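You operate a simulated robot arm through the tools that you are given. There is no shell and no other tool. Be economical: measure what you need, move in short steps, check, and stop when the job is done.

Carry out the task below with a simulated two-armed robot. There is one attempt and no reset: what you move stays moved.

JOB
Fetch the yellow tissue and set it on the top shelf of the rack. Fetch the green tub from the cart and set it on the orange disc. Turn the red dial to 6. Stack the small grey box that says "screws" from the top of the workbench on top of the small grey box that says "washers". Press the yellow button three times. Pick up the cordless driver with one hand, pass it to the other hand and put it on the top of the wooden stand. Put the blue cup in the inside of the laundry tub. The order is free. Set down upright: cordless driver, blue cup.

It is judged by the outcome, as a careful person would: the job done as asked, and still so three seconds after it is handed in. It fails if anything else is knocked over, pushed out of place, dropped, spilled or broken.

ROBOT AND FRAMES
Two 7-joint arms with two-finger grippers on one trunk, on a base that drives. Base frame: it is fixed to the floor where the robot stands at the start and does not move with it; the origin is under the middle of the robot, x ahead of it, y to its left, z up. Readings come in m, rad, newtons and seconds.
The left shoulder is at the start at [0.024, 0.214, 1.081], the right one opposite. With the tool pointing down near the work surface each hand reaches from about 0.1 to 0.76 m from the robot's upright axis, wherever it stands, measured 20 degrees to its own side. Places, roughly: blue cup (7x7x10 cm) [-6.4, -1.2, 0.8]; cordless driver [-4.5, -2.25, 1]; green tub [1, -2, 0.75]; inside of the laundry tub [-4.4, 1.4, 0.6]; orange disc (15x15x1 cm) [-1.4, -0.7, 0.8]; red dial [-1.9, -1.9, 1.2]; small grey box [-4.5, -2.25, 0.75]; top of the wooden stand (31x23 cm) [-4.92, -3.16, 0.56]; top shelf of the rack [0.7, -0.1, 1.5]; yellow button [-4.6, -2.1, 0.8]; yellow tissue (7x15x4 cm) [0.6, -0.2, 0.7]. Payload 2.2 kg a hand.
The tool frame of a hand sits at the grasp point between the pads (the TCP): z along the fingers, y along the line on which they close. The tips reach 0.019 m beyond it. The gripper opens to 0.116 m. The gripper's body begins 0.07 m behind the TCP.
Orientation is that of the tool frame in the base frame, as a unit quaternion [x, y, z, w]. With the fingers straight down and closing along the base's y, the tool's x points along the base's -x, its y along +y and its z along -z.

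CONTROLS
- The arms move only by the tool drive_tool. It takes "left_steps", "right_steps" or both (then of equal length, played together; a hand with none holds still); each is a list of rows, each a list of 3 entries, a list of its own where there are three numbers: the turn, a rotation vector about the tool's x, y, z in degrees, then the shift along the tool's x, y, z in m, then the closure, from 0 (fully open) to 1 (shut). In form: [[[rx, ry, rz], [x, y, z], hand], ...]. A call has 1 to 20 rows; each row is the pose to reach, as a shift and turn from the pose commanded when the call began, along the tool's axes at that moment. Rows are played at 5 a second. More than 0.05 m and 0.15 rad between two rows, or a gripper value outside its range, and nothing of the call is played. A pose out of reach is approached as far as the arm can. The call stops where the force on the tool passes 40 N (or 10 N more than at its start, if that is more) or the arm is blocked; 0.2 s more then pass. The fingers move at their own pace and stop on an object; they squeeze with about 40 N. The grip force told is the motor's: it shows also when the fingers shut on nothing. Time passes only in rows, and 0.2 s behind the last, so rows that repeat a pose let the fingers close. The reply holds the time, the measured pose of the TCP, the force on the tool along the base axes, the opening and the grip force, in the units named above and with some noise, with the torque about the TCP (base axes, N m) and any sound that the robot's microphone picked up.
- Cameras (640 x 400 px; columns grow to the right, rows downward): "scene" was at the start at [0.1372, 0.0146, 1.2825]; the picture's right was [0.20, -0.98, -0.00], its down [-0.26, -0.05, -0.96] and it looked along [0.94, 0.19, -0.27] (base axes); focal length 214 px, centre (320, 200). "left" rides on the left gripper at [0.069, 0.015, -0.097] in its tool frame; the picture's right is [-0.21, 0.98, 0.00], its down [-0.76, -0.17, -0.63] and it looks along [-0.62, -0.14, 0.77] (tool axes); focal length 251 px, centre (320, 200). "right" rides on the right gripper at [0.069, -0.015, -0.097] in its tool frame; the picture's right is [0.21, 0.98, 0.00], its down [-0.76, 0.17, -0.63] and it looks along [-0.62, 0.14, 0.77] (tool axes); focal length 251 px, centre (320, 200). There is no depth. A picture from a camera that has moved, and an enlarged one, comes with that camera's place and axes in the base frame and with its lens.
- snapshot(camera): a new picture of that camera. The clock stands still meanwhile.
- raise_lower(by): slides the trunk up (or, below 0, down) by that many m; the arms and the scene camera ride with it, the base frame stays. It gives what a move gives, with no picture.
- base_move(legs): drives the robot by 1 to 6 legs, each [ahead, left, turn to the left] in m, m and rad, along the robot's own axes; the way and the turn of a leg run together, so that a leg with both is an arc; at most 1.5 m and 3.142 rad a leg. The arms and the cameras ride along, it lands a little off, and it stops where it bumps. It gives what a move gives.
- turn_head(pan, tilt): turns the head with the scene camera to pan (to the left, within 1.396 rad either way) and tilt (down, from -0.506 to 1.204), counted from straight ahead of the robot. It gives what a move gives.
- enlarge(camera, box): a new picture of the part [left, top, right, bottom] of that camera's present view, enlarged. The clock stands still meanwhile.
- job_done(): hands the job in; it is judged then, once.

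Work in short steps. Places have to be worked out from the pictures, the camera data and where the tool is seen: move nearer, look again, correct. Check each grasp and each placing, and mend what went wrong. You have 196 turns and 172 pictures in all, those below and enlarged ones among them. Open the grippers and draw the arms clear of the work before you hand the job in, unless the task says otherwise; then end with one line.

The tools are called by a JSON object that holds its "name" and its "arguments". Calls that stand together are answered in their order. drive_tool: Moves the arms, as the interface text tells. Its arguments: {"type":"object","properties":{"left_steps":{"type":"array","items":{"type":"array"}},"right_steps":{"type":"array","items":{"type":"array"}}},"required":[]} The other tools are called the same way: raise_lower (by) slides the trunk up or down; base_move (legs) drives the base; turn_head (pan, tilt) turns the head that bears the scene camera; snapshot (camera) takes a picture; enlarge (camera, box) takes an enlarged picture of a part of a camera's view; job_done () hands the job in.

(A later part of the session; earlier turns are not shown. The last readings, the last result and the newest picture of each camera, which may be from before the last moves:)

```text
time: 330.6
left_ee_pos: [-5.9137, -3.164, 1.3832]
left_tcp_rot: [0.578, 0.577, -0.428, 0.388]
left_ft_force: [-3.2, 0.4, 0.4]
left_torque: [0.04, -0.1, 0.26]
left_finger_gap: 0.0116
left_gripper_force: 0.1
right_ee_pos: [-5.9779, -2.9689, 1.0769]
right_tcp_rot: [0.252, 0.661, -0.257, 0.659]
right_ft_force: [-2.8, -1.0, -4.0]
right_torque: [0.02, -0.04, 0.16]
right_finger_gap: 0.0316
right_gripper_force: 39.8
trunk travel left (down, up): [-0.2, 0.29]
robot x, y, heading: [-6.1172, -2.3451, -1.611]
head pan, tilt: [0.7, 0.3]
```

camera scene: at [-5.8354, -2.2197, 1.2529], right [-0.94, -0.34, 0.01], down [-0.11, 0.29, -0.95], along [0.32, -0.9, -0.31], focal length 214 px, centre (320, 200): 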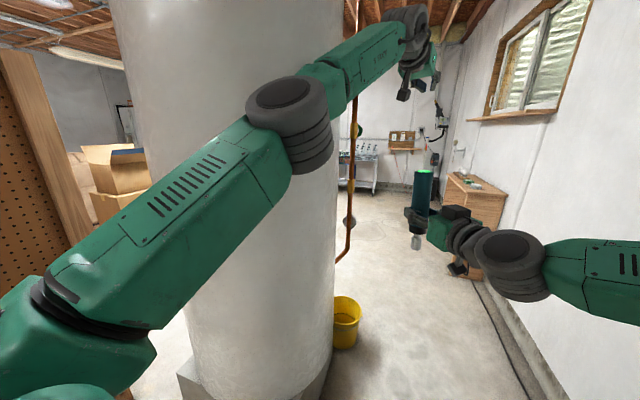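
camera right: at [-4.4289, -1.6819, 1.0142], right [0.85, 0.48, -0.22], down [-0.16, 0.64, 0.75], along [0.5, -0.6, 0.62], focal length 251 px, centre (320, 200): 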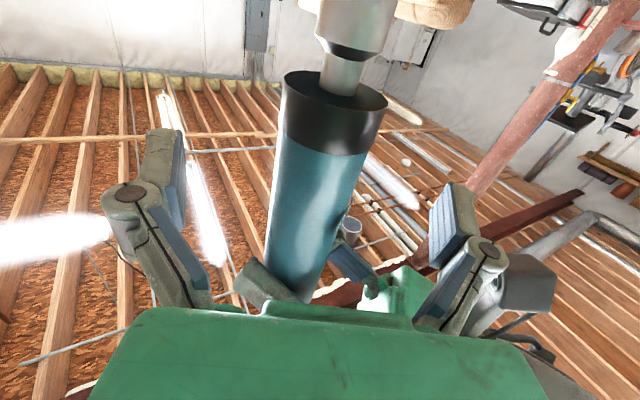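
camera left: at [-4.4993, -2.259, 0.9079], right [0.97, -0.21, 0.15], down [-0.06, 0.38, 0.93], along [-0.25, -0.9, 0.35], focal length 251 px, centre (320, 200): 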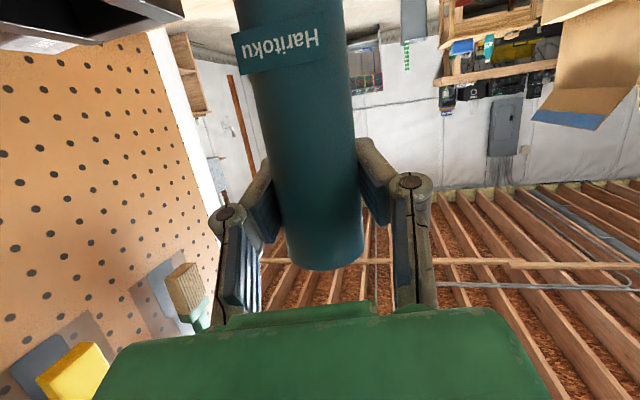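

Turned cleanly to heading -1.61. Now straight ahead 0.9 m in two legs.

{"name": "base_move", "arguments": {"legs": [[0.4, 0, 0], [0.55, 0, 0]]}}

{"name": "turn_head", "arguments": {"pan": 1.2, "tilt": 0.4}}

{"name": "snapshot", "arguments": {"camera": "scene"}}

```text
time: 335.9
left_ee_pos: [-5.8795, -4.1225, 1.3733]
left_tcp_rot: [0.565, 0.587, -0.445, 0.371]
left_ft_force: [4.4, 0.6, -0.5]
left_torque: [-0.06, 0.1, -0.3]
left_finger_gap: 0.0117
left_gripper_force: 0.0
right_ee_pos: [-5.9617, -3.9211, 1.0715]
right_tcp_rot: [0.243, 0.679, -0.265, 0.64]
right_ft_force: [2.3, 1.9, -2.9]
right_torque: [-0.01, 0.03, -0.14]
right_finger_gap: 0.0318
right_gripper_force: 39.9
trunk travel left (down, up): [-0.2, 0.29]
robot x, y, heading: [-6.1541, -3.3031, -1.619]
head pan, tilt: [0.7, 0.3]
```

```text
time: 336.8
left_ee_pos: [-5.846, -4.12, 1.3734]
left_tcp_rot: [0.559, 0.592, -0.45, 0.368]
left_ft_force: [1.9, 0.6, -0.6]
left_torque: [-0.04, 0.07, -0.17]
left_finger_gap: 0.0117
left_gripper_force: 0.2
right_ee_pos: [-5.9345, -3.9173, 1.0708]
right_tcp_rot: [0.238, 0.684, -0.266, 0.636]
right_ft_force: [2.2, 1.1, -3.6]
right_torque: [0.0, 0.01, -0.11]
right_finger_gap: 0.0313
right_gripper_force: 39.8
trunk travel left (down, up): [-0.2, 0.29]
robot x, y, heading: [-6.1442, -3.3065, -1.618]
head pan, tilt: [1.201, 0.4]
```

```text
35 pictures are left
camera scene: at [-6.0305, -3.389, 1.2424], right [-0.4, -0.91, 0.0], down [-0.38, 0.16, -0.91], along [0.83, -0.37, -0.41], focal length 214 px, centre (320, 200)
```

scene: 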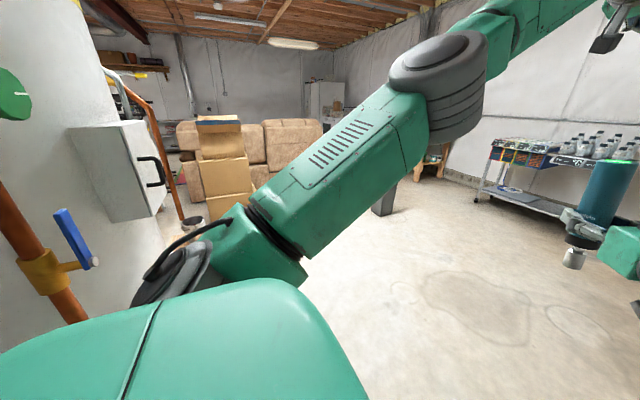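

Through the corridor. I move on past the heater and turn to face +x, then look toward the stand.

{"name": "base_move", "arguments": {"legs": [[0.5, 0, 0], [0, 0, 1.62]]}}

{"name": "turn_head", "arguments": {"pan": 0.3, "tilt": 0.45}}

{"name": "snapshot", "arguments": {"camera": "scene"}}

```text
time: 343.8
left_ee_pos: [-5.3822, -3.4737, 1.3761]
left_tcp_rot: [-0.041, 0.813, -0.034, 0.58]
left_ft_force: [-0.6, -0.3, -0.7]
left_torque: [-0.01, -0.11, -0.02]
left_finger_gap: 0.0113
left_gripper_force: 0.1
right_ee_pos: [-5.5791, -3.5663, 1.0706]
right_tcp_rot: [-0.329, 0.641, 0.285, 0.633]
right_ft_force: [-0.8, 0.5, -3.8]
right_torque: [0.07, -0.08, -0.06]
right_finger_gap: 0.0318
right_gripper_force: 40.4
trunk travel left (down, up): [-0.2, 0.29]
robot x, y, heading: [-6.1777, -3.8017, 0.016]
head pan, tilt: [1.201, 0.4]
```

```text
time: 344.9
left_ee_pos: [-5.3838, -3.5505, 1.3971]
left_tcp_rot: [-0.024, 0.813, -0.015, 0.581]
left_ft_force: [0.4, -2.2, -0.2]
left_torque: [0.06, -0.03, 0.15]
left_finger_gap: 0.0116
left_gripper_force: 0.0
right_ee_pos: [-5.5808, -3.6271, 1.0841]
right_tcp_rot: [-0.312, 0.633, 0.3, 0.642]
right_ft_force: [2.2, -0.6, -4.0]
right_torque: [0.04, 0.06, 0.1]
right_finger_gap: 0.0321
right_gripper_force: 39.9
trunk travel left (down, up): [-0.2, 0.29]
robot x, y, heading: [-6.1811, -3.8073, 0.021]
head pan, tilt: [0.3, 0.45]
```

```text
34 pictures are left
camera scene: at [-6.042, -3.8171, 1.2398], right [0.31, -0.95, -0.03], down [-0.42, -0.11, -0.9], along [0.85, 0.29, -0.43], focal length 214 px, centre (320, 200)
```

scene: 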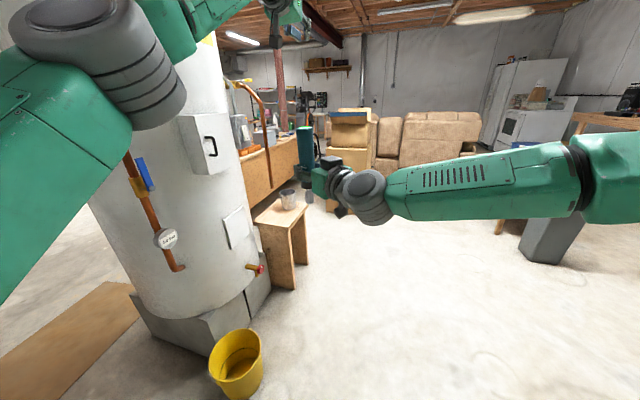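

Clear view now: the stand is ~[-5.06…-4.83]×[-3.33…-3.02] with the bucket near [-4.87,-3.18]. I'll set the driver at about [-5.01,-3.285], coming from the south. First lower the trunk for stability and pull the left hand back.

{"name": "raise_lower", "arguments": {"by": -0.18}}

{"name": "drive_tool", "arguments": {"left_steps": [[[0, 0, 0], [0.012, 0.006, -0.036], 0.9], [[0, 0, 0], [0.024, 0.012, -0.071], 0.9], [[0, 0, 0], [0.036, 0.019, -0.107], 0.9], [[0, 0, 0], [0.047, 0.025, -0.142], 0.9], [[0, 0, 0], [0.059, 0.031, -0.178], 0.9], [[0, 0, 0], [0.071, 0.037, -0.213], 0.9], [[0, 0, 0], [0.083, 0.044, -0.249], 0.9], [[0, 0, 0], [0.094, 0.05, -0.2835], 0.9]]}}

{"name": "base_move", "arguments": {"legs": [[1.36, 0, -0.02]]}}

{"name": "turn_head", "arguments": {"pan": 0.6, "tilt": 0.5}}

{"name": "snapshot", "arguments": {"camera": "scene"}}

```text
time: 346.9
left_ee_pos: [-5.3885, -3.4736, 1.2011]
left_tcp_rot: [-0.041, 0.812, -0.033, 0.582]
left_ft_force: [0.3, 3.3, -0.9]
left_torque: [-0.07, -0.02, -0.26]
left_finger_gap: 0.0116
left_gripper_force: 0.0
right_ee_pos: [-5.5865, -3.567, 0.8976]
right_tcp_rot: [-0.33, 0.637, 0.286, 0.635]
right_ft_force: [-1.9, 2.5, -4.0]
right_torque: [-0.03, -0.01, -0.14]
right_finger_gap: 0.0319
right_gripper_force: 39.9
trunk travel left (down, up): [-0.02, 0.47]
robot x, y, heading: [-6.1804, -3.7957, 0.018]
head pan, tilt: [0.3, 0.45]
```

```text
time: 348.9
left_ee_pos: [-5.6916, -3.493, 1.2128]
left_tcp_rot: [-0.025, 0.811, -0.017, 0.584]
left_ft_force: [-0.8, -1.2, -0.4]
left_torque: [-0.01, -0.01, -0.02]
left_finger_gap: 0.0114
left_gripper_force: 0.2
right_ee_pos: [-5.5835, -3.6177, 0.9063]
right_tcp_rot: [-0.314, 0.634, 0.296, 0.642]
right_ft_force: [0.3, -0.2, -3.0]
right_torque: [-0.02, 0.01, 0.06]
right_finger_gap: 0.0317
right_gripper_force: 40.1
trunk travel left (down, up): [-0.02, 0.47]
robot x, y, heading: [-6.1782, -3.8084, 0.01]
head pan, tilt: [0.3, 0.45]
stopped in row 8 (left hand): the arm was blocked; the commanded pose is now the measured one
```

```text
time: 352.5
left_ee_pos: [-5.1091, -3.5077, 1.2345]
left_tcp_rot: [-0.009, 0.799, -0.013, 0.601]
left_ft_force: [0.6, 0.5, -0.5]
left_torque: [-0.03, 0.0, -0.03]
left_finger_gap: 0.0116
left_gripper_force: 0.1
right_ee_pos: [-4.9889, -3.6201, 0.9108]
right_tcp_rot: [-0.314, 0.633, 0.291, 0.645]
right_ft_force: [1.0, -1.0, -2.2]
right_torque: [-0.02, 0.05, 0.08]
right_finger_gap: 0.0317
right_gripper_force: 39.7
trunk travel left (down, up): [-0.02, 0.47]
robot x, y, heading: [-5.579, -3.805, 0.004]
head pan, tilt: [0.3, 0.45]
stopped in leg 1: the robot was blocked; the commanded pose is now the measured one
```

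```text
time: 353.3
left_ee_pos: [-5.1077, -3.5053, 1.2326]
left_tcp_rot: [-0.009, 0.8, -0.014, 0.6]
left_ft_force: [1.2, 0.8, 0.4]
left_torque: [0.01, 0.01, -0.01]
left_finger_gap: 0.0115
left_gripper_force: 0.1
right_ee_pos: [-4.9888, -3.6194, 0.9132]
right_tcp_rot: [-0.314, 0.632, 0.289, 0.647]
right_ft_force: [0.1, 1.2, -4.2]
right_torque: [0.0, 0.04, -0.01]
right_finger_gap: 0.0317
right_gripper_force: 39.5
trunk travel left (down, up): [-0.02, 0.47]
robot x, y, heading: [-5.5779, -3.8091, 0.001]
head pan, tilt: [0.6, 0.499]
```

```text
33 pictures are left
camera scene: at [-5.4741, -3.7843, 1.0606], right [0.57, -0.82, -0.02], down [-0.38, -0.25, -0.89], along [0.73, 0.51, -0.46], focal length 214 px, centre (320, 200)
```

scene: 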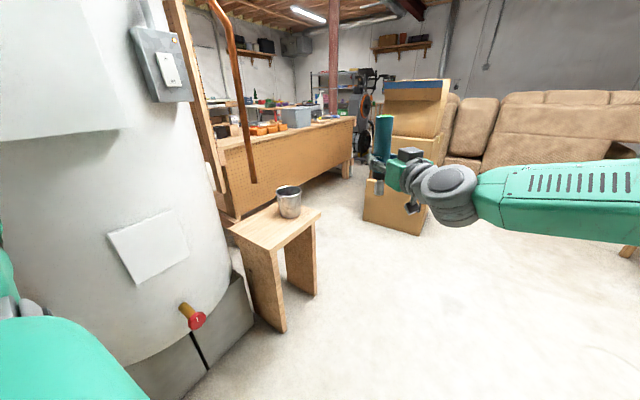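

The robot was blocked – the left elbow probably met the heater's fittings. I back off and swing farther south before coming up to face the stand.

{"name": "base_move", "arguments": {"legs": [[-0.15, 0, 0], [0, 0, -0.5], [0.65, 0, 0], [0, 0, 0.5], [0.35, 0, 0], [0, 0, 1.57]]}}

{"name": "turn_head", "arguments": {"pan": 0.1, "tilt": 0.6}}

{"name": "snapshot", "arguments": {"camera": "scene"}}

```text
time: 366.4
left_ee_pos: [-5.1201, -3.6435, 1.2177]
left_tcp_rot: [0.574, -0.564, -0.396, -0.442]
left_ft_force: [0.4, 0.3, 0.5]
left_torque: [-0.03, 0.01, -0.01]
left_finger_gap: 0.0113
left_gripper_force: 0.1
right_ee_pos: [-4.9934, -3.5327, 0.9021]
right_tcp_rot: [0.672, -0.238, -0.652, -0.26]
right_ft_force: [0.5, -1.2, -4.6]
right_torque: [-0.01, -0.03, 0.02]
right_finger_gap: 0.0319
right_gripper_force: 40.2
trunk travel left (down, up): [-0.02, 0.47]
robot x, y, heading: [-4.812, -4.1364, 1.546]
head pan, tilt: [0.6, 0.499]
```

```text
time: 367.4
left_ee_pos: [-5.1144, -3.6458, 1.22]
left_tcp_rot: [0.573, -0.565, -0.398, -0.441]
left_ft_force: [-0.2, 0.3, 0.9]
left_torque: [0.01, -0.05, 0.01]
left_finger_gap: 0.0113
left_gripper_force: 0.0
right_ee_pos: [-4.9887, -3.5354, 0.9032]
right_tcp_rot: [0.67, -0.237, -0.653, -0.261]
right_ft_force: [0.3, -0.3, -3.5]
right_torque: [0.01, 0.02, 0.01]
right_finger_gap: 0.032
right_gripper_force: 39.4
trunk travel left (down, up): [-0.02, 0.47]
robot x, y, heading: [-4.8084, -4.1369, 1.545]
head pan, tilt: [0.099, 0.6]
```

```text
32 pictures are left
camera scene: at [-4.8161, -4.0072, 1.0468], right [1.0, 0.07, 0.0], down [0.04, -0.57, -0.82], along [-0.06, 0.82, -0.57], focal length 214 px, centre (320, 200)
```

scene: 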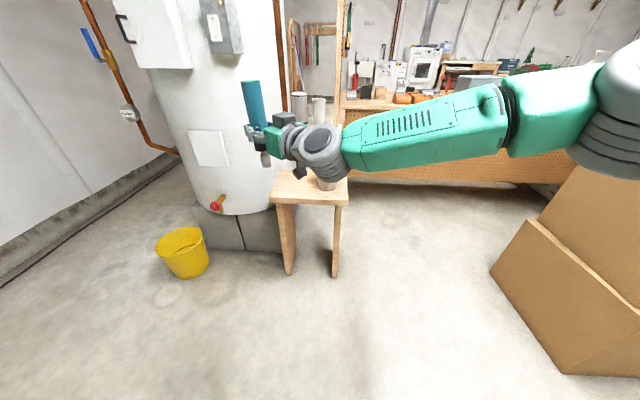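

I'm in place south of the stand. The driver seems to lean a few degrees in the hand; I enlarge it to measure.

{"name": "enlarge", "arguments": {"camera": "scene", "box": [220, 60, 360, 220]}}

{"name": "snapshot", "arguments": {"camera": "right"}}

```text
2.50 times, centred on (290, 140) of scene
camera zoom: at [-4.8161, -4.0072, 1.0468], right [1.0, 0.07, 0.0], down [0.04, -0.57, -0.82], along [-0.06, 0.82, -0.57], focal length 536 px, centre (395, 350)
```

zoom: 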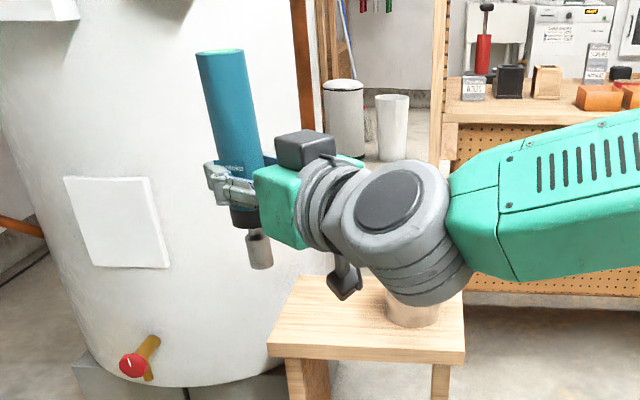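

```text
30 pictures are left
camera right: at [-4.9027, -3.5854, 0.8371], right [-0.63, -0.73, -0.25], down [0.34, -0.56, 0.76], along [-0.69, 0.39, 0.6], focal length 251 px, centre (320, 200)
```

right: 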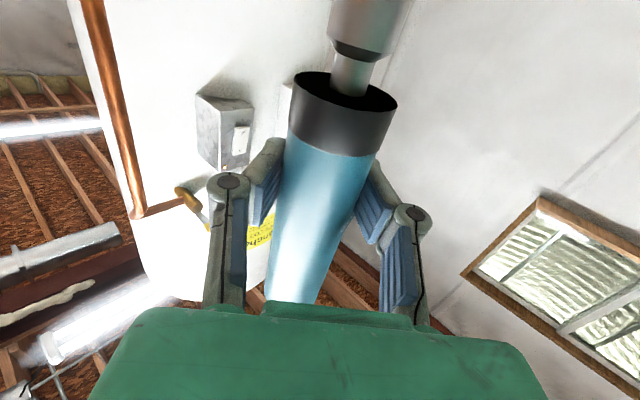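

The driver leans only ~3° (top toward the robot). I drive 0.28 m closer, then correct the lean and begin lowering.

{"name": "base_move", "arguments": {"legs": [[0.28, 0, 0.02]]}}

{"name": "drive_tool", "arguments": {"right_steps": [[[0, 0.5, 1.5], [0.02, 0, 0], 0.85], [[0, 1, 2.9], [0.06, 0, 0], 0.85], [[0, 1, 2.9], [0.1, 0, 0], 0.85], [[0, 1, 2.9], [0.14, 0, 0], 0.85], [[0, 1, 2.9], [0.17, 0, 0], 0.85], [[0, 1, 2.9], [0.17, 0, 0], 0.85]]}}

{"name": "enlarge", "arguments": {"camera": "scene", "box": [200, 80, 360, 220]}}

```text
time: 369.3
left_ee_pos: [-5.1236, -3.3731, 1.2195]
left_tcp_rot: [0.579, -0.558, -0.402, -0.437]
left_ft_force: [0.6, 0.2, 0.2]
left_torque: [-0.02, 0.0, -0.04]
left_finger_gap: 0.0117
left_gripper_force: 0.1
right_ee_pos: [-5.0002, -3.259, 0.904]
right_tcp_rot: [0.674, -0.228, -0.656, -0.252]
right_ft_force: [-0.2, 1.4, -4.0]
right_torque: [0.02, 0.01, 0.02]
right_finger_gap: 0.0317
right_gripper_force: 39.8
trunk travel left (down, up): [-0.02, 0.47]
robot x, y, heading: [-4.8059, -3.8558, 1.568]
head pan, tilt: [0.099, 0.6]
```

```text
time: 370.7
left_ee_pos: [-5.1205, -3.3768, 1.2213]
left_tcp_rot: [0.579, -0.557, -0.405, -0.437]
left_ft_force: [-0.1, -0.4, 0.3]
left_torque: [0.01, -0.02, -0.01]
left_finger_gap: 0.0119
left_gripper_force: 0.0
right_ee_pos: [-4.9916, -3.2568, 0.7348]
right_tcp_rot: [0.672, -0.247, -0.657, -0.235]
right_ft_force: [-0.9, -0.2, -3.5]
right_torque: [0.0, -0.01, -0.04]
right_finger_gap: 0.0315
right_gripper_force: 39.9
trunk travel left (down, up): [-0.02, 0.47]
robot x, y, heading: [-4.8053, -3.8554, 1.566]
head pan, tilt: [0.099, 0.6]
```

```text
2.86 times, centred on (280, 150) of scene
camera zoom: at [-4.8156, -3.7278, 1.0469], right [1.0, 0.1, 0.0], down [0.06, -0.57, -0.82], along [-0.08, 0.82, -0.57], focal length 613 px, centre (434, 343)
```

zoom: 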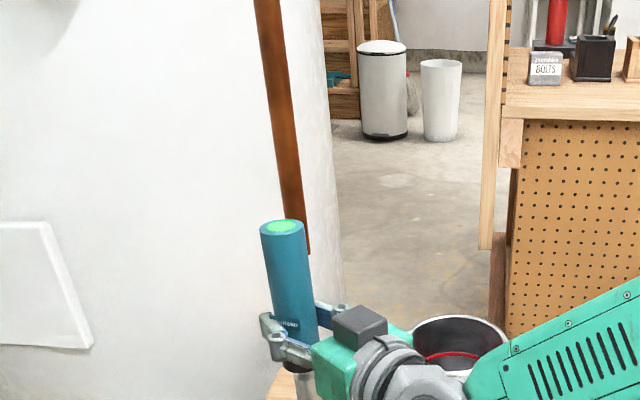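

The driver now looks vertical and clear of the bucket. I lower another 6.5 cm and check.

{"name": "drive_tool", "arguments": {"right_steps": [[[0, 0, 0], [0.03, 0, 0], 0.85], [[0, 0, 0], [0.055, 0, 0], 0.85], [[0, 0, 0], [0.065, 0, 0], 0.85], [[0, 0, 0], [0.065, 0, 0], 0.85]]}}

{"name": "turn_head", "arguments": {"pan": 0.25, "tilt": 0.9}}

{"name": "enlarge", "arguments": {"camera": "scene", "box": [220, 60, 420, 200]}}

```text
time: 371.7
left_ee_pos: [-5.1214, -3.3761, 1.222]
left_tcp_rot: [0.579, -0.557, -0.405, -0.437]
left_ft_force: [-0.2, -0.1, -0.6]
left_torque: [-0.03, 0.01, 0.04]
left_finger_gap: 0.0116
left_gripper_force: 0.0
right_ee_pos: [-4.9927, -3.2586, 0.6721]
right_tcp_rot: [0.672, -0.248, -0.657, -0.235]
right_ft_force: [0.3, 1.2, -4.1]
right_torque: [0.01, 0.0, -0.02]
right_finger_gap: 0.0315
right_gripper_force: 39.6
trunk travel left (down, up): [-0.02, 0.47]
robot x, y, heading: [-4.8067, -3.8547, 1.566]
head pan, tilt: [0.099, 0.6]
```

```text
time: 372.5
left_ee_pos: [-5.1202, -3.3773, 1.2213]
left_tcp_rot: [0.578, -0.557, -0.405, -0.437]
left_ft_force: [0.4, -0.6, 0.6]
left_torque: [0.0, 0.0, -0.01]
left_finger_gap: 0.0117
left_gripper_force: 0.1
right_ee_pos: [-4.9932, -3.2579, 0.671]
right_tcp_rot: [0.673, -0.248, -0.657, -0.235]
right_ft_force: [0.2, 0.2, -4.1]
right_torque: [0.0, 0.02, -0.01]
right_finger_gap: 0.0315
right_gripper_force: 39.3
trunk travel left (down, up): [-0.02, 0.47]
robot x, y, heading: [-4.8032, -3.8585, 1.569]
head pan, tilt: [0.25, 0.901]
```

```text
2.86 times, centred on (320, 130) of scene
camera zoom: at [-4.8256, -3.7425, 1.0221], right [0.97, 0.24, 0.0], down [0.19, -0.76, -0.62], along [-0.15, 0.6, -0.79], focal length 613 px, centre (320, 400)
```

zoom: 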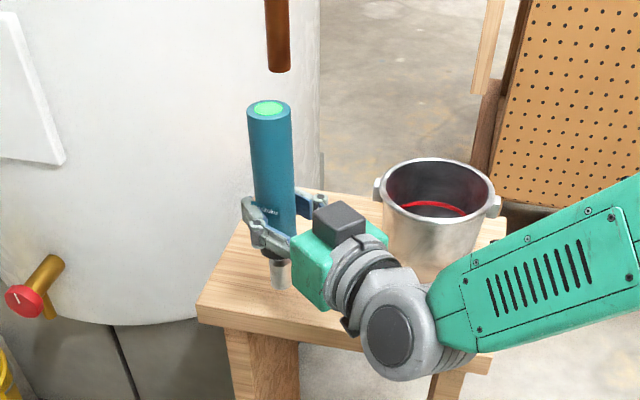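

Good position on the stand and vertical in this view. Lowering in 3 mm steps to contact.

{"name": "drive_tool", "arguments": {"right_steps": [[[0, 0, 0], [0.004, 0, 0], 0.85], [[0, 0, 0], [0.008, 0, 0], 0.85], [[0, 0, 0], [0.011, 0, 0], 0.85], [[0, 0, 0], [0.011, 0, 0], 0.85]]}}

```text
time: 373.5
left_ee_pos: [-5.1215, -3.3769, 1.2209]
left_tcp_rot: [0.579, -0.557, -0.405, -0.437]
left_ft_force: [0.3, -0.5, -0.5]
left_torque: [0.0, 0.04, 0.04]
left_finger_gap: 0.0115
left_gripper_force: 0.0
right_ee_pos: [-4.9917, -3.2587, 0.6597]
right_tcp_rot: [0.672, -0.248, -0.657, -0.235]
right_ft_force: [0.3, -0.1, -4.2]
right_torque: [0.01, 0.0, -0.02]
right_finger_gap: 0.0311
right_gripper_force: 40.0
trunk travel left (down, up): [-0.02, 0.47]
robot x, y, heading: [-4.8076, -3.8575, 1.57]
head pan, tilt: [0.25, 0.901]
```

{"name": "drive_tool", "arguments": {"right_steps": [[[0, 0, 0], [0.003, 0, 0], 0.85], [[0, 0, 0], [0.006, 0, 0], 0.85], [[0, 0, 0], [0.008, 0, 0], 0.85], [[0, 0, 0], [0.008, 0, 0], 0.85]]}}

```text
time: 374.5
left_ee_pos: [-5.1216, -3.3769, 1.2215]
left_tcp_rot: [0.578, -0.557, -0.405, -0.437]
left_ft_force: [-0.2, 0.5, -0.7]
left_torque: [-0.01, 0.01, 0.02]
left_finger_gap: 0.0114
left_gripper_force: 0.0
right_ee_pos: [-4.9914, -3.2584, 0.6522]
right_tcp_rot: [0.672, -0.248, -0.656, -0.235]
right_ft_force: [-0.5, 0.5, -3.3]
right_torque: [0.0, -0.02, 0.01]
right_finger_gap: 0.0316
right_gripper_force: 40.5
trunk travel left (down, up): [-0.02, 0.47]
robot x, y, heading: [-4.8051, -3.8559, 1.566]
head pan, tilt: [0.25, 0.901]
```

Still no contact; continue down in small steps.

{"name": "drive_tool", "arguments": {"right_steps": [[[0, 0, 0], [0.003, 0, 0], 0.85], [[0, 0, 0], [0.006, 0, 0], 0.85], [[0, 0, 0], [0.008, 0, 0], 0.85], [[0, 0, 0], [0.008, 0, 0], 0.85]]}}

{"name": "enlarge", "arguments": {"camera": "scene", "box": [270, 90, 350, 170]}}

```text
time: 375.5
left_ee_pos: [-5.1211, -3.3778, 1.2223]
left_tcp_rot: [0.578, -0.557, -0.405, -0.437]
left_ft_force: [-0.4, 0.1, -0.7]
left_torque: [0.0, 0.01, 0.01]
left_finger_gap: 0.0116
left_gripper_force: 0.1
right_ee_pos: [-4.9913, -3.259, 0.6429]
right_tcp_rot: [0.672, -0.246, -0.658, -0.235]
right_ft_force: [0.9, 0.2, -3.3]
right_torque: [-0.02, 0.02, -0.02]
right_finger_gap: 0.0313
right_gripper_force: 39.7
trunk travel left (down, up): [-0.02, 0.47]
robot x, y, heading: [-4.8058, -3.8551, 1.568]
head pan, tilt: [0.25, 0.901]
```

```text
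5.00 times, centred on (310, 130) of scene
camera zoom: at [-4.8257, -3.7426, 1.0221], right [0.97, 0.24, 0.0], down [0.19, -0.76, -0.62], along [-0.15, 0.6, -0.79], focal length 1072 px, centre (370, 550)
```

zoom: 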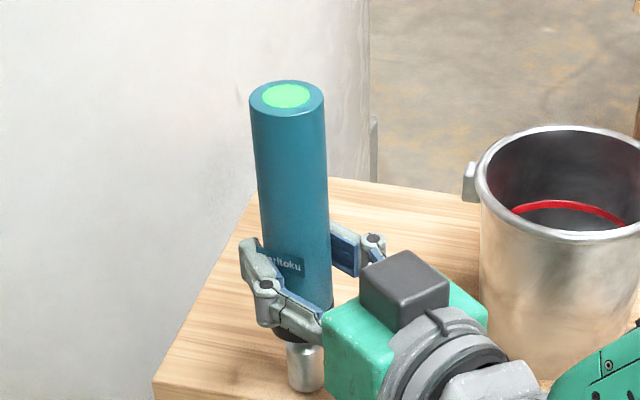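

Nearly touching. Continue with 2–3 mm steps, watching force.

{"name": "drive_tool", "arguments": {"right_steps": [[[0, 0, 0], [0.002, 0, 0], 0.85], [[0, 0, 0], [0.004, 0, 0], 0.85], [[0, 0, 0], [0.006, 0, 0], 0.85], [[0, 0, 0], [0.006, 0, 0], 0.85]]}}

```text
time: 376.5
left_ee_pos: [-5.1209, -3.377, 1.2219]
left_tcp_rot: [0.578, -0.558, -0.404, -0.438]
left_ft_force: [-1.2, -0.2, 0.3]
left_torque: [-0.02, -0.01, -0.03]
left_finger_gap: 0.0115
left_gripper_force: 0.1
right_ee_pos: [-4.992, -3.2588, 0.6403]
right_tcp_rot: [0.672, -0.247, -0.658, -0.235]
right_ft_force: [3.1, -2.0, 6.8]
right_torque: [-0.09, -0.2, 0.02]
right_finger_gap: 0.0314
right_gripper_force: 40.4
trunk travel left (down, up): [-0.02, 0.47]
robot x, y, heading: [-4.8106, -3.8562, 1.565]
head pan, tilt: [0.25, 0.901]
```

The torque pattern shows the chuck itself is touching. I open slowly and check before retreating.

{"name": "drive_tool", "arguments": {"right_steps": [[[0, 0, 0], [0, 0, 0], 0.7], [[0, 0, 0], [0, 0, 0], 0.65], [[0, 0, 0], [0, 0, 0], 0.55], [[0, 0, 0], [0, 0, 0], 0.4], [[0, 0, 0], [0, 0, 0], 0.3], [[0, 0, 0], [0, 0, 0], 0.3]]}}

{"name": "enlarge", "arguments": {"camera": "scene", "box": [270, 90, 350, 170]}}

```text
time: 377.9
left_ee_pos: [-5.1212, -3.3775, 1.2209]
left_tcp_rot: [0.578, -0.558, -0.404, -0.438]
left_ft_force: [-0.7, -0.2, -0.8]
left_torque: [-0.03, 0.01, 0.01]
left_finger_gap: 0.0114
left_gripper_force: 0.1
right_ee_pos: [-4.9904, -3.2601, 0.6384]
right_tcp_rot: [0.672, -0.246, -0.658, -0.234]
right_ft_force: [0.1, -0.1, 0.3]
right_torque: [0.01, -0.01, -0.02]
right_finger_gap: 0.0811
right_gripper_force: 0.0
trunk travel left (down, up): [-0.02, 0.47]
robot x, y, heading: [-4.809, -3.8561, 1.572]
head pan, tilt: [0.25, 0.901]
```

```text
5.00 times, centred on (310, 130) of scene
camera zoom: at [-4.8256, -3.743, 1.0221], right [0.97, 0.24, 0.0], down [0.19, -0.76, -0.62], along [-0.15, 0.6, -0.79], focal length 1072 px, centre (370, 550)
```

zoom: 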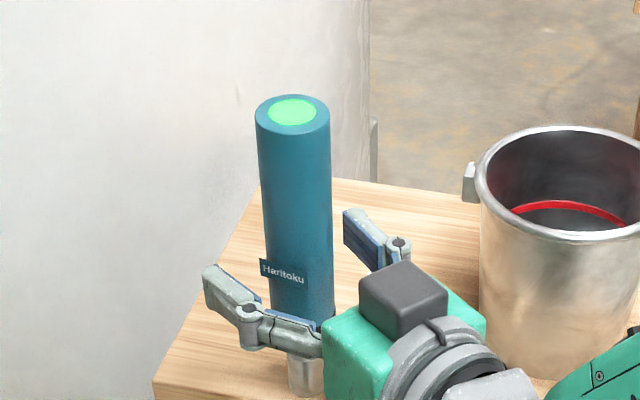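

It stands on its own. I open fully for margin and retreat along the tool axis slowly.

{"name": "drive_tool", "arguments": {"right_steps": [[[0, 0, 0], [0, 0, 0], 0.1], [[0, 0, 0], [0, 0, -0.015], 0.1], [[0, 0, 0], [0, 0, -0.03], 0.1], [[0, 0, 0], [0, 0, -0.05], 0.1], [[0, 0, 0], [0, 0, -0.07], 0.1], [[0, 0, 0], [0, 0, -0.1], 0.1], [[0, 0, 0], [-0.005, 0, -0.14], 0.1], [[0, 0, 0], [-0.01, 0, -0.17], 0.1]]}}

{"name": "enlarge", "arguments": {"camera": "scene", "box": [250, 70, 410, 190]}}

```text
time: 379.7
left_ee_pos: [-5.1209, -3.3772, 1.2225]
left_tcp_rot: [0.578, -0.558, -0.405, -0.438]
left_ft_force: [-0.2, -0.4, -1.0]
left_torque: [0.03, -0.02, 0.02]
left_finger_gap: 0.0117
left_gripper_force: 0.0
right_ee_pos: [-4.8616, -3.3685, 0.6518]
right_tcp_rot: [0.672, -0.247, -0.657, -0.235]
right_ft_force: [-0.6, -0.8, 0.5]
right_torque: [-0.01, -0.05, -0.02]
right_finger_gap: 0.1045
right_gripper_force: 0.0
trunk travel left (down, up): [-0.02, 0.47]
robot x, y, heading: [-4.8046, -3.8566, 1.571]
head pan, tilt: [0.25, 0.901]
```

```text
3.33 times, centred on (330, 130) of scene
camera zoom: at [-4.8243, -3.7435, 1.0222], right [0.97, 0.24, 0.0], down [0.19, -0.76, -0.62], along [-0.15, 0.6, -0.79], focal length 715 px, centre (287, 433)
```

zoom: 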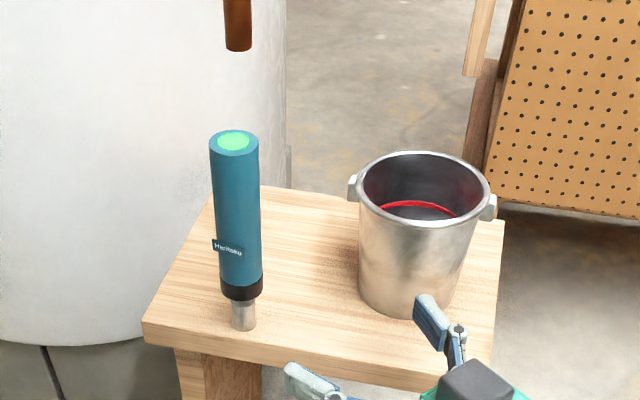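

The driver stands upright on the stand, bucket untouched. I back away, raise the right hand a bit and draw the left hand inward for the way back.

{"name": "base_move", "arguments": {"legs": [[-0.35, 0, 0]]}}

{"name": "drive_tool", "arguments": {"right_steps": [[[0, 0, 0], [-0.04, 0, 0], 0.9], [[0, 0, 0], [-0.08, 0, 0], 0.9], [[0, 0, 0], [-0.12, 0, 0], 0.9], [[0, 0, 0], [-0.16, 0, 0], 0.9], [[0, 0, 0], [-0.2, 0, 0], 0.9], [[0, 0, 0], [-0.22, 0, 0], 0.9]], "left_steps": [[[0, 0, 0], [0, -0.03, 0], 0.9], [[0, 0, 0], [0, -0.06, 0], 0.9], [[0, 0, 0], [0, -0.09, 0], 0.9], [[0, 0, 0], [0, -0.12, 0], 0.9], [[0, 0, 0], [0, -0.14, 0], 0.9], [[0, 0, 0], [0, -0.15, 0], 0.9]]}}

{"name": "turn_head", "arguments": {"pan": 0.6, "tilt": 0.35}}

{"name": "snapshot", "arguments": {"camera": "scene"}}

```text
time: 382.0
left_ee_pos: [-5.121, -3.7279, 1.221]
left_tcp_rot: [0.577, -0.558, -0.404, -0.438]
left_ft_force: [0.6, -0.6, -0.1]
left_torque: [0.02, -0.01, 0.01]
left_finger_gap: 0.0114
left_gripper_force: 0.1
right_ee_pos: [-4.8621, -3.7179, 0.6517]
right_tcp_rot: [0.672, -0.247, -0.657, -0.235]
right_ft_force: [0.0, 0.4, 0.5]
right_torque: [0.01, -0.01, -0.02]
right_finger_gap: 0.1045
right_gripper_force: 0.1
trunk travel left (down, up): [-0.02, 0.47]
robot x, y, heading: [-4.8079, -4.209, 1.564]
head pan, tilt: [0.25, 0.901]
```

```text
time: 383.4
left_ee_pos: [-4.9696, -3.7299, 1.2316]
left_tcp_rot: [0.578, -0.557, -0.406, -0.437]
left_ft_force: [0.2, -0.2, 0.7]
left_torque: [0.0, 0.04, -0.02]
left_finger_gap: 0.0118
left_gripper_force: 0.2
right_ee_pos: [-4.8628, -3.7149, 0.8752]
right_tcp_rot: [0.671, -0.248, -0.658, -0.237]
right_ft_force: [0.5, -0.7, -0.1]
right_torque: [-0.02, -0.01, -0.02]
right_finger_gap: 0.0115
right_gripper_force: 0.1
trunk travel left (down, up): [-0.02, 0.47]
robot x, y, heading: [-4.8064, -4.2079, 1.568]
head pan, tilt: [0.25, 0.901]
```

```text
time: 384.4
left_ee_pos: [-4.9689, -3.7311, 1.232]
left_tcp_rot: [0.578, -0.557, -0.406, -0.437]
left_ft_force: [0.6, -0.7, 0.4]
left_torque: [0.01, 0.0, -0.02]
left_finger_gap: 0.0114
left_gripper_force: 0.0
right_ee_pos: [-4.8637, -3.7143, 0.8736]
right_tcp_rot: [0.671, -0.247, -0.658, -0.236]
right_ft_force: [-0.1, 0.5, 0.3]
right_torque: [0.01, 0.03, 0.01]
right_finger_gap: 0.0119
right_gripper_force: 0.0
trunk travel left (down, up): [-0.02, 0.47]
robot x, y, heading: [-4.8109, -4.2064, 1.564]
head pan, tilt: [0.6, 0.351]
```

```text
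24 pictures are left
camera scene: at [-4.8586, -4.0893, 1.0697], right [0.83, 0.56, 0.0], down [0.19, -0.29, -0.94], along [-0.53, 0.78, -0.35], focal length 214 px, centre (320, 200)
```

scene: 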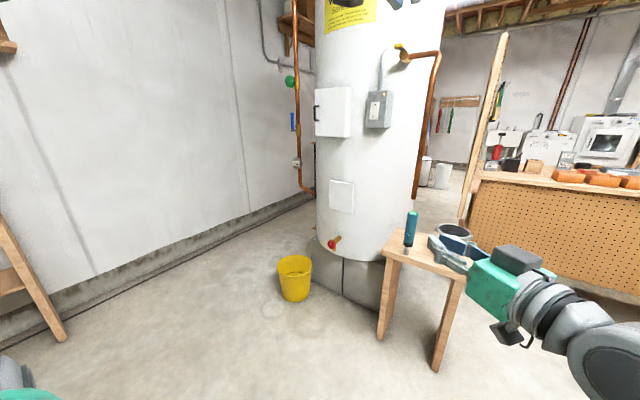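

I take the mirrored route back: diagonal to the corridor mouth, then arc into it.

{"name": "base_move", "arguments": {"legs": [[0, 0, 1.1], [1.28, 0, 0], [0.42, 0, -1.09]]}}

```text
time: 396.2
left_ee_pos: [-6.3118, -2.7878, 1.2318]
left_tcp_rot: [0.581, -0.554, -0.408, -0.435]
left_ft_force: [0.7, 0.3, 0.5]
left_torque: [0.0, -0.01, 0.0]
left_finger_gap: 0.0117
left_gripper_force: 0.1
right_ee_pos: [-6.2059, -2.7707, 0.8734]
right_tcp_rot: [0.673, -0.243, -0.659, -0.231]
right_ft_force: [0.1, -0.2, 0.4]
right_torque: [-0.02, -0.02, -0.01]
right_finger_gap: 0.0117
right_gripper_force: 0.1
trunk travel left (down, up): [-0.02, 0.47]
robot x, y, heading: [-6.1424, -3.26, 1.58]
head pan, tilt: [0.6, 0.351]
```

Exactly as planned. Straight ahead 0.9 m along the corridor.

{"name": "base_move", "arguments": {"legs": [[0.45, 0, 0], [0.45, 0, 0]]}}

```text
time: 401.3
left_ee_pos: [-6.3345, -1.8899, 1.2318]
left_tcp_rot: [0.584, -0.55, -0.413, -0.432]
left_ft_force: [0.1, 0.0, 0.2]
left_torque: [0.0, 0.0, 0.0]
left_finger_gap: 0.0116
left_gripper_force: 0.0
right_ee_pos: [-6.2295, -1.8698, 0.8737]
right_tcp_rot: [0.674, -0.238, -0.662, -0.226]
right_ft_force: [-0.3, -0.4, -0.3]
right_torque: [0.02, 0.0, -0.01]
right_finger_gap: 0.0118
right_gripper_force: 0.0
trunk travel left (down, up): [-0.02, 0.47]
robot x, y, heading: [-6.165, -2.3594, 1.595]
head pan, tilt: [0.6, 0.351]
```

Now out of the corridor: turn right, drive diagonally clear, then turn to face the table with the cup.

{"name": "base_move", "arguments": {"legs": [[0, 0, -0.75], [1.0, 0, 0], [0, 0, 0.75], [0.35, 0, 0], [0, 0, 1.55]]}}

{"name": "raise_lower", "arguments": {"by": 0.13}}

{"name": "turn_head", "arguments": {"pan": 0.0, "tilt": 0.55}}

{"name": "snapshot", "arguments": {"camera": "scene"}}

```text
time: 416.0
left_ee_pos: [-6.0013, -1.4411, 1.2326]
left_tcp_rot: [0.801, 0.026, -0.598, -0.014]
left_ft_force: [-0.3, -1.3, 0.6]
left_torque: [0.02, 0.01, 0.02]
left_finger_gap: 0.0117
left_gripper_force: 0.1
right_ee_pos: [-6.0215, -1.3347, 0.8758]
right_tcp_rot: [0.643, 0.311, -0.628, 0.307]
right_ft_force: [0.1, 0.0, -0.7]
right_torque: [-0.01, 0.0, 0.02]
right_finger_gap: 0.0116
right_gripper_force: 0.0
trunk travel left (down, up): [-0.02, 0.47]
robot x, y, heading: [-5.5316, -1.2604, -3.108]
head pan, tilt: [0.6, 0.351]
```

```text
time: 417.6
left_ee_pos: [-5.9998, -1.4407, 1.3641]
left_tcp_rot: [0.801, 0.026, -0.598, -0.015]
left_ft_force: [0.2, 0.2, 0.1]
left_torque: [0.01, -0.05, 0.04]
left_finger_gap: 0.0115
left_gripper_force: 0.1
right_ee_pos: [-6.021, -1.3348, 1.0066]
right_tcp_rot: [0.642, 0.311, -0.63, 0.308]
right_ft_force: [-0.3, 1.1, -0.3]
right_torque: [0.02, 0.0, 0.0]
right_finger_gap: 0.0115
right_gripper_force: 0.1
trunk travel left (down, up): [-0.15, 0.34]
robot x, y, heading: [-5.5379, -1.2646, -3.119]
head pan, tilt: [0.6, 0.351]
```

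```text
time: 418.6
left_ee_pos: [-5.999, -1.4399, 1.365]
left_tcp_rot: [0.801, 0.027, -0.598, -0.013]
left_ft_force: [0.4, -0.6, -0.1]
left_torque: [0.01, 0.03, -0.01]
left_finger_gap: 0.0118
left_gripper_force: 0.0
right_ee_pos: [-6.0194, -1.3358, 1.0081]
right_tcp_rot: [0.642, 0.311, -0.63, 0.308]
right_ft_force: [0.2, -0.1, 0.9]
right_torque: [-0.01, 0.02, 0.0]
right_finger_gap: 0.0114
right_gripper_force: 0.0
trunk travel left (down, up): [-0.15, 0.34]
robot x, y, heading: [-5.5362, -1.2597, -3.114]
head pan, tilt: [0.0, 0.55]
```

```text
23 pictures are left
camera scene: at [-5.6639, -1.2696, 1.1815], right [-0.03, 1.0, 0.0], down [0.52, 0.02, -0.85], along [-0.85, -0.02, -0.52], focal length 214 px, centre (320, 200)
```

scene: 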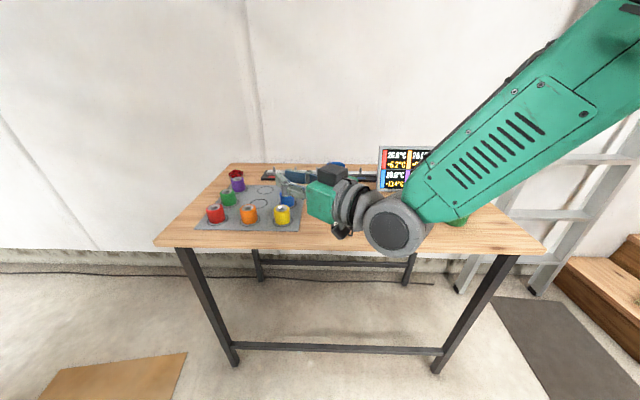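

The right hand hides the middle of the table; I move it up and to the right and look again.

{"name": "drive_tool", "arguments": {"right_steps": [[[0, 0, 0], [-0.02, -0.014, -0.032], 0.9], [[0, 0, 0], [-0.04, -0.028, -0.064], 0.6], [[0, 0, 0], [-0.06, -0.042, -0.096], 0.3], [[0, 0, 0], [-0.08, -0.056, -0.128], 0], [[0, 0, 0], [-0.1, -0.07, -0.16], 0], [[0, 0, 0], [-0.1, -0.084, -0.188], 0]]}}

{"name": "enlarge", "arguments": {"camera": "scene", "box": [180, 130, 480, 260]}}

```text
time: 420.0
left_ee_pos: [-5.9984, -1.4357, 1.3646]
left_tcp_rot: [0.8, 0.025, -0.599, -0.012]
left_ft_force: [0.7, 0.0, 0.3]
left_torque: [-0.01, 0.0, 0.04]
left_finger_gap: 0.0116
left_gripper_force: 0.1
right_ee_pos: [-5.973, -1.1333, 1.1092]
right_tcp_rot: [0.642, 0.31, -0.629, 0.309]
right_ft_force: [-0.7, 0.8, -0.9]
right_torque: [0.0, 0.01, 0.0]
right_finger_gap: 0.1161
right_gripper_force: 0.0
trunk travel left (down, up): [-0.15, 0.34]
robot x, y, heading: [-5.5347, -1.2636, -3.109]
head pan, tilt: [0.0, 0.55]
```

```text
2.13 times, centred on (330, 195) of scene
camera zoom: at [-5.663, -1.2646, 1.1816], right [-0.03, 1.0, 0.0], down [0.52, 0.01, -0.85], along [-0.85, -0.03, -0.52], focal length 458 px, centre (299, 211)
```

zoom: 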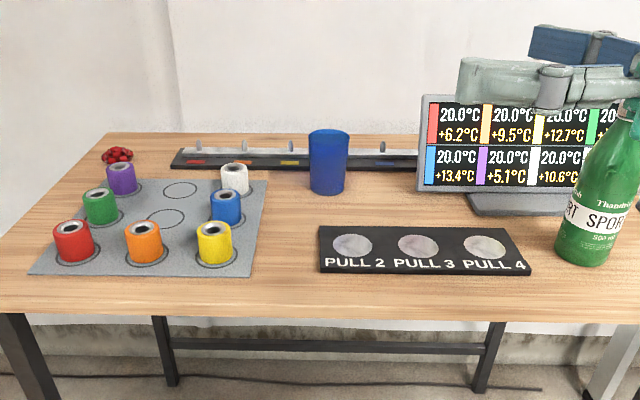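

The blue cup is at about [-6.39,-1.24] on the table (z≈0.785). I turn the right hand back to vertical.

{"name": "drive_tool", "arguments": {"right_steps": [[[0, 7.5, 0], [0.005, 0.001, -0.012], 0], [[0, 15, 0], [0.01, 0.003, -0.024], 0], [[0, 22.5, 0], [0.015, 0.004, -0.036], 0], [[0, 30, 0], [0.022, 0.006, -0.048], 0], [[0, 37.5, 0], [0.03, 0.007, -0.06], 0], [[0, 45, 0], [0.038, 0.009, -0.072], 0], [[0, 52.5, 0], [0.046, 0.01, -0.084], 0], [[0, 60, 0], [0.054, 0.012, -0.096], 0], [[0, 67.5, 0], [0.062, 0.013, -0.108], 0], [[0, 75, 0], [0.068, 0.014, -0.12], 0], [[0, 82.5, 0], [0.074, 0.016, -0.13], 0], [[0, 90, 0], [0.08, 0.017, -0.14], 0]]}}

{"name": "drive_tool", "arguments": {"right_steps": [[[0, 0, 8], [0, 0, 0], 0], [[0, 0, 16], [0, 0, 0], 0], [[0, 0, 24], [0, 0, 0], 0], [[0, 0, 32], [0, 0, 0], 0], [[0, 0, 40], [0, 0, 0], 0], [[0, 0, 48], [0, 0, 0], 0]]}}

{"name": "base_move", "arguments": {"legs": [[0.2, 0, 0], [0, 0, 0.22]]}}

```text
time: 422.6
left_ee_pos: [-5.9991, -1.4387, 1.3646]
left_tcp_rot: [0.801, 0.025, -0.598, -0.014]
left_ft_force: [-0.3, -0.1, 0.1]
left_torque: [-0.01, 0.0, 0.0]
left_finger_gap: 0.0115
left_gripper_force: 0.0
right_ee_pos: [-5.8726, -1.0334, 1.0332]
right_tcp_rot: [0.899, 0.437, 0.01, -0.003]
right_ft_force: [0.4, -0.5, -1.1]
right_torque: [0.01, -0.02, -0.01]
right_finger_gap: 0.1159
right_gripper_force: 0.1
right hand out of reach, approached as far as the arm can: row 2, 3
trunk travel left (down, up): [-0.15, 0.34]
robot x, y, heading: [-5.5293, -1.2642, -3.114]
head pan, tilt: [0.0, 0.55]
```

```text
time: 424.0
left_ee_pos: [-5.9988, -1.4378, 1.364]
left_tcp_rot: [0.8, 0.026, -0.599, -0.013]
left_ft_force: [-0.7, -0.4, 0.5]
left_torque: [-0.01, 0.01, -0.02]
left_finger_gap: 0.0116
left_gripper_force: 0.0
right_ee_pos: [-5.8712, -1.0345, 1.0322]
right_tcp_rot: [0.999, 0.034, 0.007, -0.006]
right_ft_force: [0.9, 0.4, -0.2]
right_torque: [0.01, -0.03, 0.02]
right_finger_gap: 0.1158
right_gripper_force: 0.1
trunk travel left (down, up): [-0.15, 0.34]
robot x, y, heading: [-5.5371, -1.2647, -3.112]
head pan, tilt: [0.0, 0.55]
```

```text
time: 426.4
left_ee_pos: [-6.1497, -1.5383, 1.3646]
left_tcp_rot: [0.793, 0.114, -0.596, 0.054]
left_ft_force: [0.3, 0.0, 0.2]
left_torque: [0.01, 0.03, 0.01]
left_finger_gap: 0.0115
left_gripper_force: 0.0
right_ee_pos: [-6.1145, -1.1166, 1.0306]
right_tcp_rot: [0.989, 0.144, 0.006, -0.006]
right_ft_force: [0.0, 0.0, 0.5]
right_torque: [-0.04, 0.0, 0.0]
right_finger_gap: 0.1161
right_gripper_force: 0.0
trunk travel left (down, up): [-0.15, 0.34]
robot x, y, heading: [-5.7343, -1.2681, -2.889]
head pan, tilt: [0.0, 0.55]
```

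Move the right hand closer above the cup and look with its camera.

{"name": "drive_tool", "arguments": {"right_steps": [[[0, 0, 0], [-0.04, 0.009, 0], 0], [[0, 0, 0], [-0.08, 0.018, 0], 0], [[0, 0, 0], [-0.12, 0.027, 0], 0], [[0, 0, 0], [-0.16, 0.036, 0], 0], [[0, 0, 0], [-0.2, 0.045, 0], 0], [[0, 0, 0], [-0.2, 0.045, 0], 0]]}}

{"name": "snapshot", "arguments": {"camera": "right"}}

```text
time: 427.8
left_ee_pos: [-6.1455, -1.5417, 1.3662]
left_tcp_rot: [0.793, 0.114, -0.596, 0.052]
left_ft_force: [0.8, 0.3, -0.3]
left_torque: [0.01, 0.01, -0.04]
left_finger_gap: 0.0116
left_gripper_force: 0.0
right_ee_pos: [-6.2886, -1.2195, 1.0327]
right_tcp_rot: [0.99, 0.144, 0.005, -0.007]
right_ft_force: [0.7, 0.8, 0.3]
right_torque: [0.0, 0.0, 0.03]
right_finger_gap: 0.116
right_gripper_force: 0.0
trunk travel left (down, up): [-0.15, 0.34]
robot x, y, heading: [-5.7338, -1.2673, -2.895]
head pan, tilt: [0.0, 0.55]
```

```text
21 pictures are left
camera right: at [-6.2277, -1.1872, 1.131], right [0.49, -0.87, -0.01], down [-0.68, -0.39, 0.62], along [-0.55, -0.3, -0.78], focal length 251 px, centre (320, 200)
```

right: 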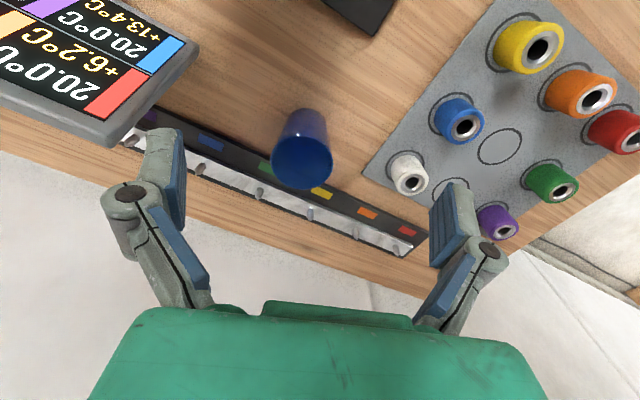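

Rim centre ≈[-6.37,-1.239], z≈0.884. I move over it and lower to just above the rim, then check.

{"name": "drive_tool", "arguments": {"right_steps": [[[0, 0, 0], [-0.042, -0.002, 0], 0], [[0, 0, 0], [-0.083, -0.0044, 0.0], 0], [[0, 0, 0], [-0.083, -0.0044, 0.04], 0], [[0, 0, 0], [-0.083, -0.0044, 0.08], 0], [[0, 0, 0], [-0.083, -0.0044, 0.115], 0], [[0, 0, 0], [-0.083, -0.0044, 0.115], 0]]}}

{"name": "snapshot", "arguments": {"camera": "right"}}

```text
time: 429.2
left_ee_pos: [-6.1488, -1.5407, 1.3657]
left_tcp_rot: [0.792, 0.115, -0.597, 0.053]
left_ft_force: [-0.4, -0.2, -0.1]
left_torque: [-0.01, -0.01, 0.0]
left_finger_gap: 0.0119
left_gripper_force: 0.1
right_ee_pos: [-6.3695, -1.2369, 0.9129]
right_tcp_rot: [0.99, 0.144, 0.006, -0.006]
right_ft_force: [0.0, 0.7, 0.8]
right_torque: [0.01, 0.0, -0.01]
right_finger_gap: 0.1161
right_gripper_force: 0.0
trunk travel left (down, up): [-0.15, 0.34]
robot x, y, heading: [-5.7334, -1.2665, -2.889]
head pan, tilt: [0.0, 0.55]
```

```text
20 pictures are left
camera right: at [-6.3083, -1.2042, 1.0123], right [0.48, -0.87, -0.01], down [-0.68, -0.38, 0.62], along [-0.55, -0.3, -0.78], focal length 251 px, centre (320, 200)
```

right: 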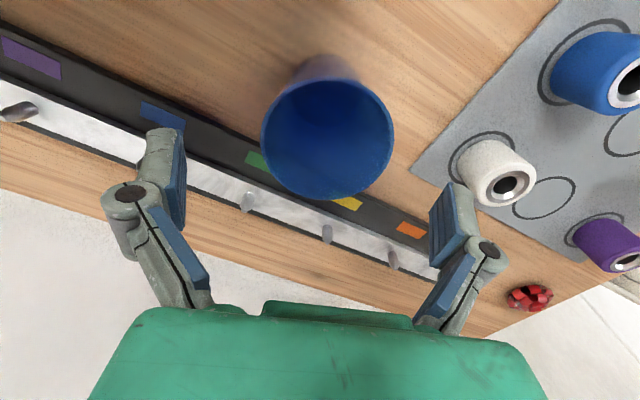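

The cup is centred laterally; shift 1.2 cm back toward me and descend, then grip gently (cup walls).

{"name": "drive_tool", "arguments": {"right_steps": [[[0, 0, 0], [0.0127, 0.001, 0.0], 0], [[0, 0, 0], [0.0127, 0.001, 0.03], 0], [[0, 0, 0], [0.0127, 0.001, 0.06], 0], [[0, 0, 0], [0.0127, 0.001, 0.06], 0.2], [[0, 0, 0], [0.0127, 0.001, 0.06], 0.4], [[0, 0, 0], [0.0127, 0.001, 0.06], 0.45], [[0, 0, 0], [0.0127, 0.001, 0.06], 0.45]]}}

```text
time: 430.8
left_ee_pos: [-6.1479, -1.5406, 1.366]
left_tcp_rot: [0.792, 0.114, -0.598, 0.053]
left_ft_force: [-0.8, 0.3, -1.0]
left_torque: [0.03, 0.0, 0.01]
left_finger_gap: 0.0117
left_gripper_force: 0.0
right_ee_pos: [-6.3567, -1.2342, 0.855]
right_tcp_rot: [0.99, 0.144, 0.005, -0.005]
right_ft_force: [-0.5, 0.8, 5.1]
right_torque: [-0.07, 0.06, -0.01]
right_finger_gap: 0.0657
right_gripper_force: 40.1
trunk travel left (down, up): [-0.15, 0.34]
robot x, y, heading: [-5.7367, -1.2662, -2.892]
head pan, tilt: [0.0, 0.55]
```

Gripped at 0.066 m. Lift, draw back, and head for the laundry tub at [-4.4, 1.4].

{"name": "drive_tool", "arguments": {"right_steps": [[[0, 0, 0], [0, 0, -0.03], 0.45], [[0, 0, 0], [0, 0, -0.07], 0.45], [[0, 0, 0], [0, 0, -0.11], 0.45], [[0, 0, 0], [0, 0, -0.15], 0.45], [[0, 0, 0], [0.04, 0, -0.16], 0.45], [[0, 0, 0], [0.08, 0, -0.16], 0.45], [[0, 0, 0], [0.12, 0, -0.16], 0.45], [[0, 0, 0], [0.15, 0, -0.16], 0.45]]}}

{"name": "base_move", "arguments": {"legs": [[-0.4, 0, 0], [0, 0, -2.2]]}}

{"name": "turn_head", "arguments": {"pan": 0.0, "tilt": 0.3}}

{"name": "snapshot", "arguments": {"camera": "scene"}}

```text
time: 432.6
left_ee_pos: [-6.1464, -1.5411, 1.3661]
left_tcp_rot: [0.792, 0.114, -0.598, 0.053]
left_ft_force: [0.1, -0.5, 0.6]
left_torque: [-0.02, 0.01, 0.0]
left_finger_gap: 0.0115
left_gripper_force: 0.0
right_ee_pos: [-6.2137, -1.1925, 1.0175]
right_tcp_rot: [0.99, 0.143, 0.006, -0.006]
right_ft_force: [-0.1, -0.5, -0.9]
right_torque: [0.0, -0.01, -0.03]
right_finger_gap: 0.0649
right_gripper_force: 39.8
trunk travel left (down, up): [-0.15, 0.34]
robot x, y, heading: [-5.7377, -1.2706, -2.89]
head pan, tilt: [0.0, 0.55]
```

```text
time: 440.3
left_ee_pos: [-5.3147, -0.678, 1.3652]
left_tcp_rot: [-0.453, 0.66, 0.312, 0.512]
left_ft_force: [-0.3, 0.1, 0.0]
left_torque: [0.02, 0.01, -0.01]
left_finger_gap: 0.0114
left_gripper_force: 0.0
right_ee_pos: [-4.9985, -0.8355, 1.0154]
right_tcp_rot: [-0.567, 0.824, -0.009, -0.002]
right_ft_force: [-0.1, 0.6, -1.1]
right_torque: [0.01, 0.01, 0.03]
right_finger_gap: 0.0649
right_gripper_force: 0.3
trunk travel left (down, up): [-0.15, 0.34]
robot x, y, heading: [-5.3468, -1.1718, 1.169]
head pan, tilt: [0.0, 0.55]
```

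```text
time: 441.1
left_ee_pos: [-5.3162, -0.6812, 1.3658]
left_tcp_rot: [-0.453, 0.659, 0.313, 0.512]
left_ft_force: [-0.4, 0.4, 1.2]
left_torque: [-0.01, 0.0, 0.0]
left_finger_gap: 0.0116
left_gripper_force: 0.0
right_ee_pos: [-4.9993, -0.838, 1.0171]
right_tcp_rot: [-0.568, 0.823, -0.008, -0.003]
right_ft_force: [0.2, 0.6, 0.6]
right_torque: [-0.04, 0.01, -0.03]
right_finger_gap: 0.0651
right_gripper_force: 0.8
trunk travel left (down, up): [-0.15, 0.34]
robot x, y, heading: [-5.3494, -1.1727, 1.169]
head pan, tilt: [0.0, 0.3]
```

```text
19 pictures are left
camera scene: at [-5.2927, -1.0471, 1.2044], right [0.92, -0.39, 0.0], down [-0.12, -0.28, -0.95], along [0.37, 0.88, -0.3], focal length 214 px, centre (320, 200)
```

scene: 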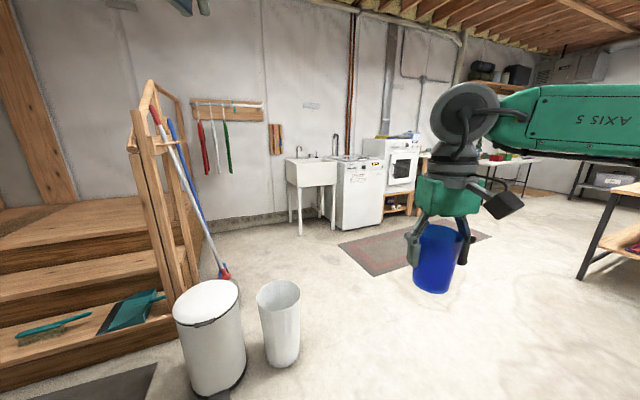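

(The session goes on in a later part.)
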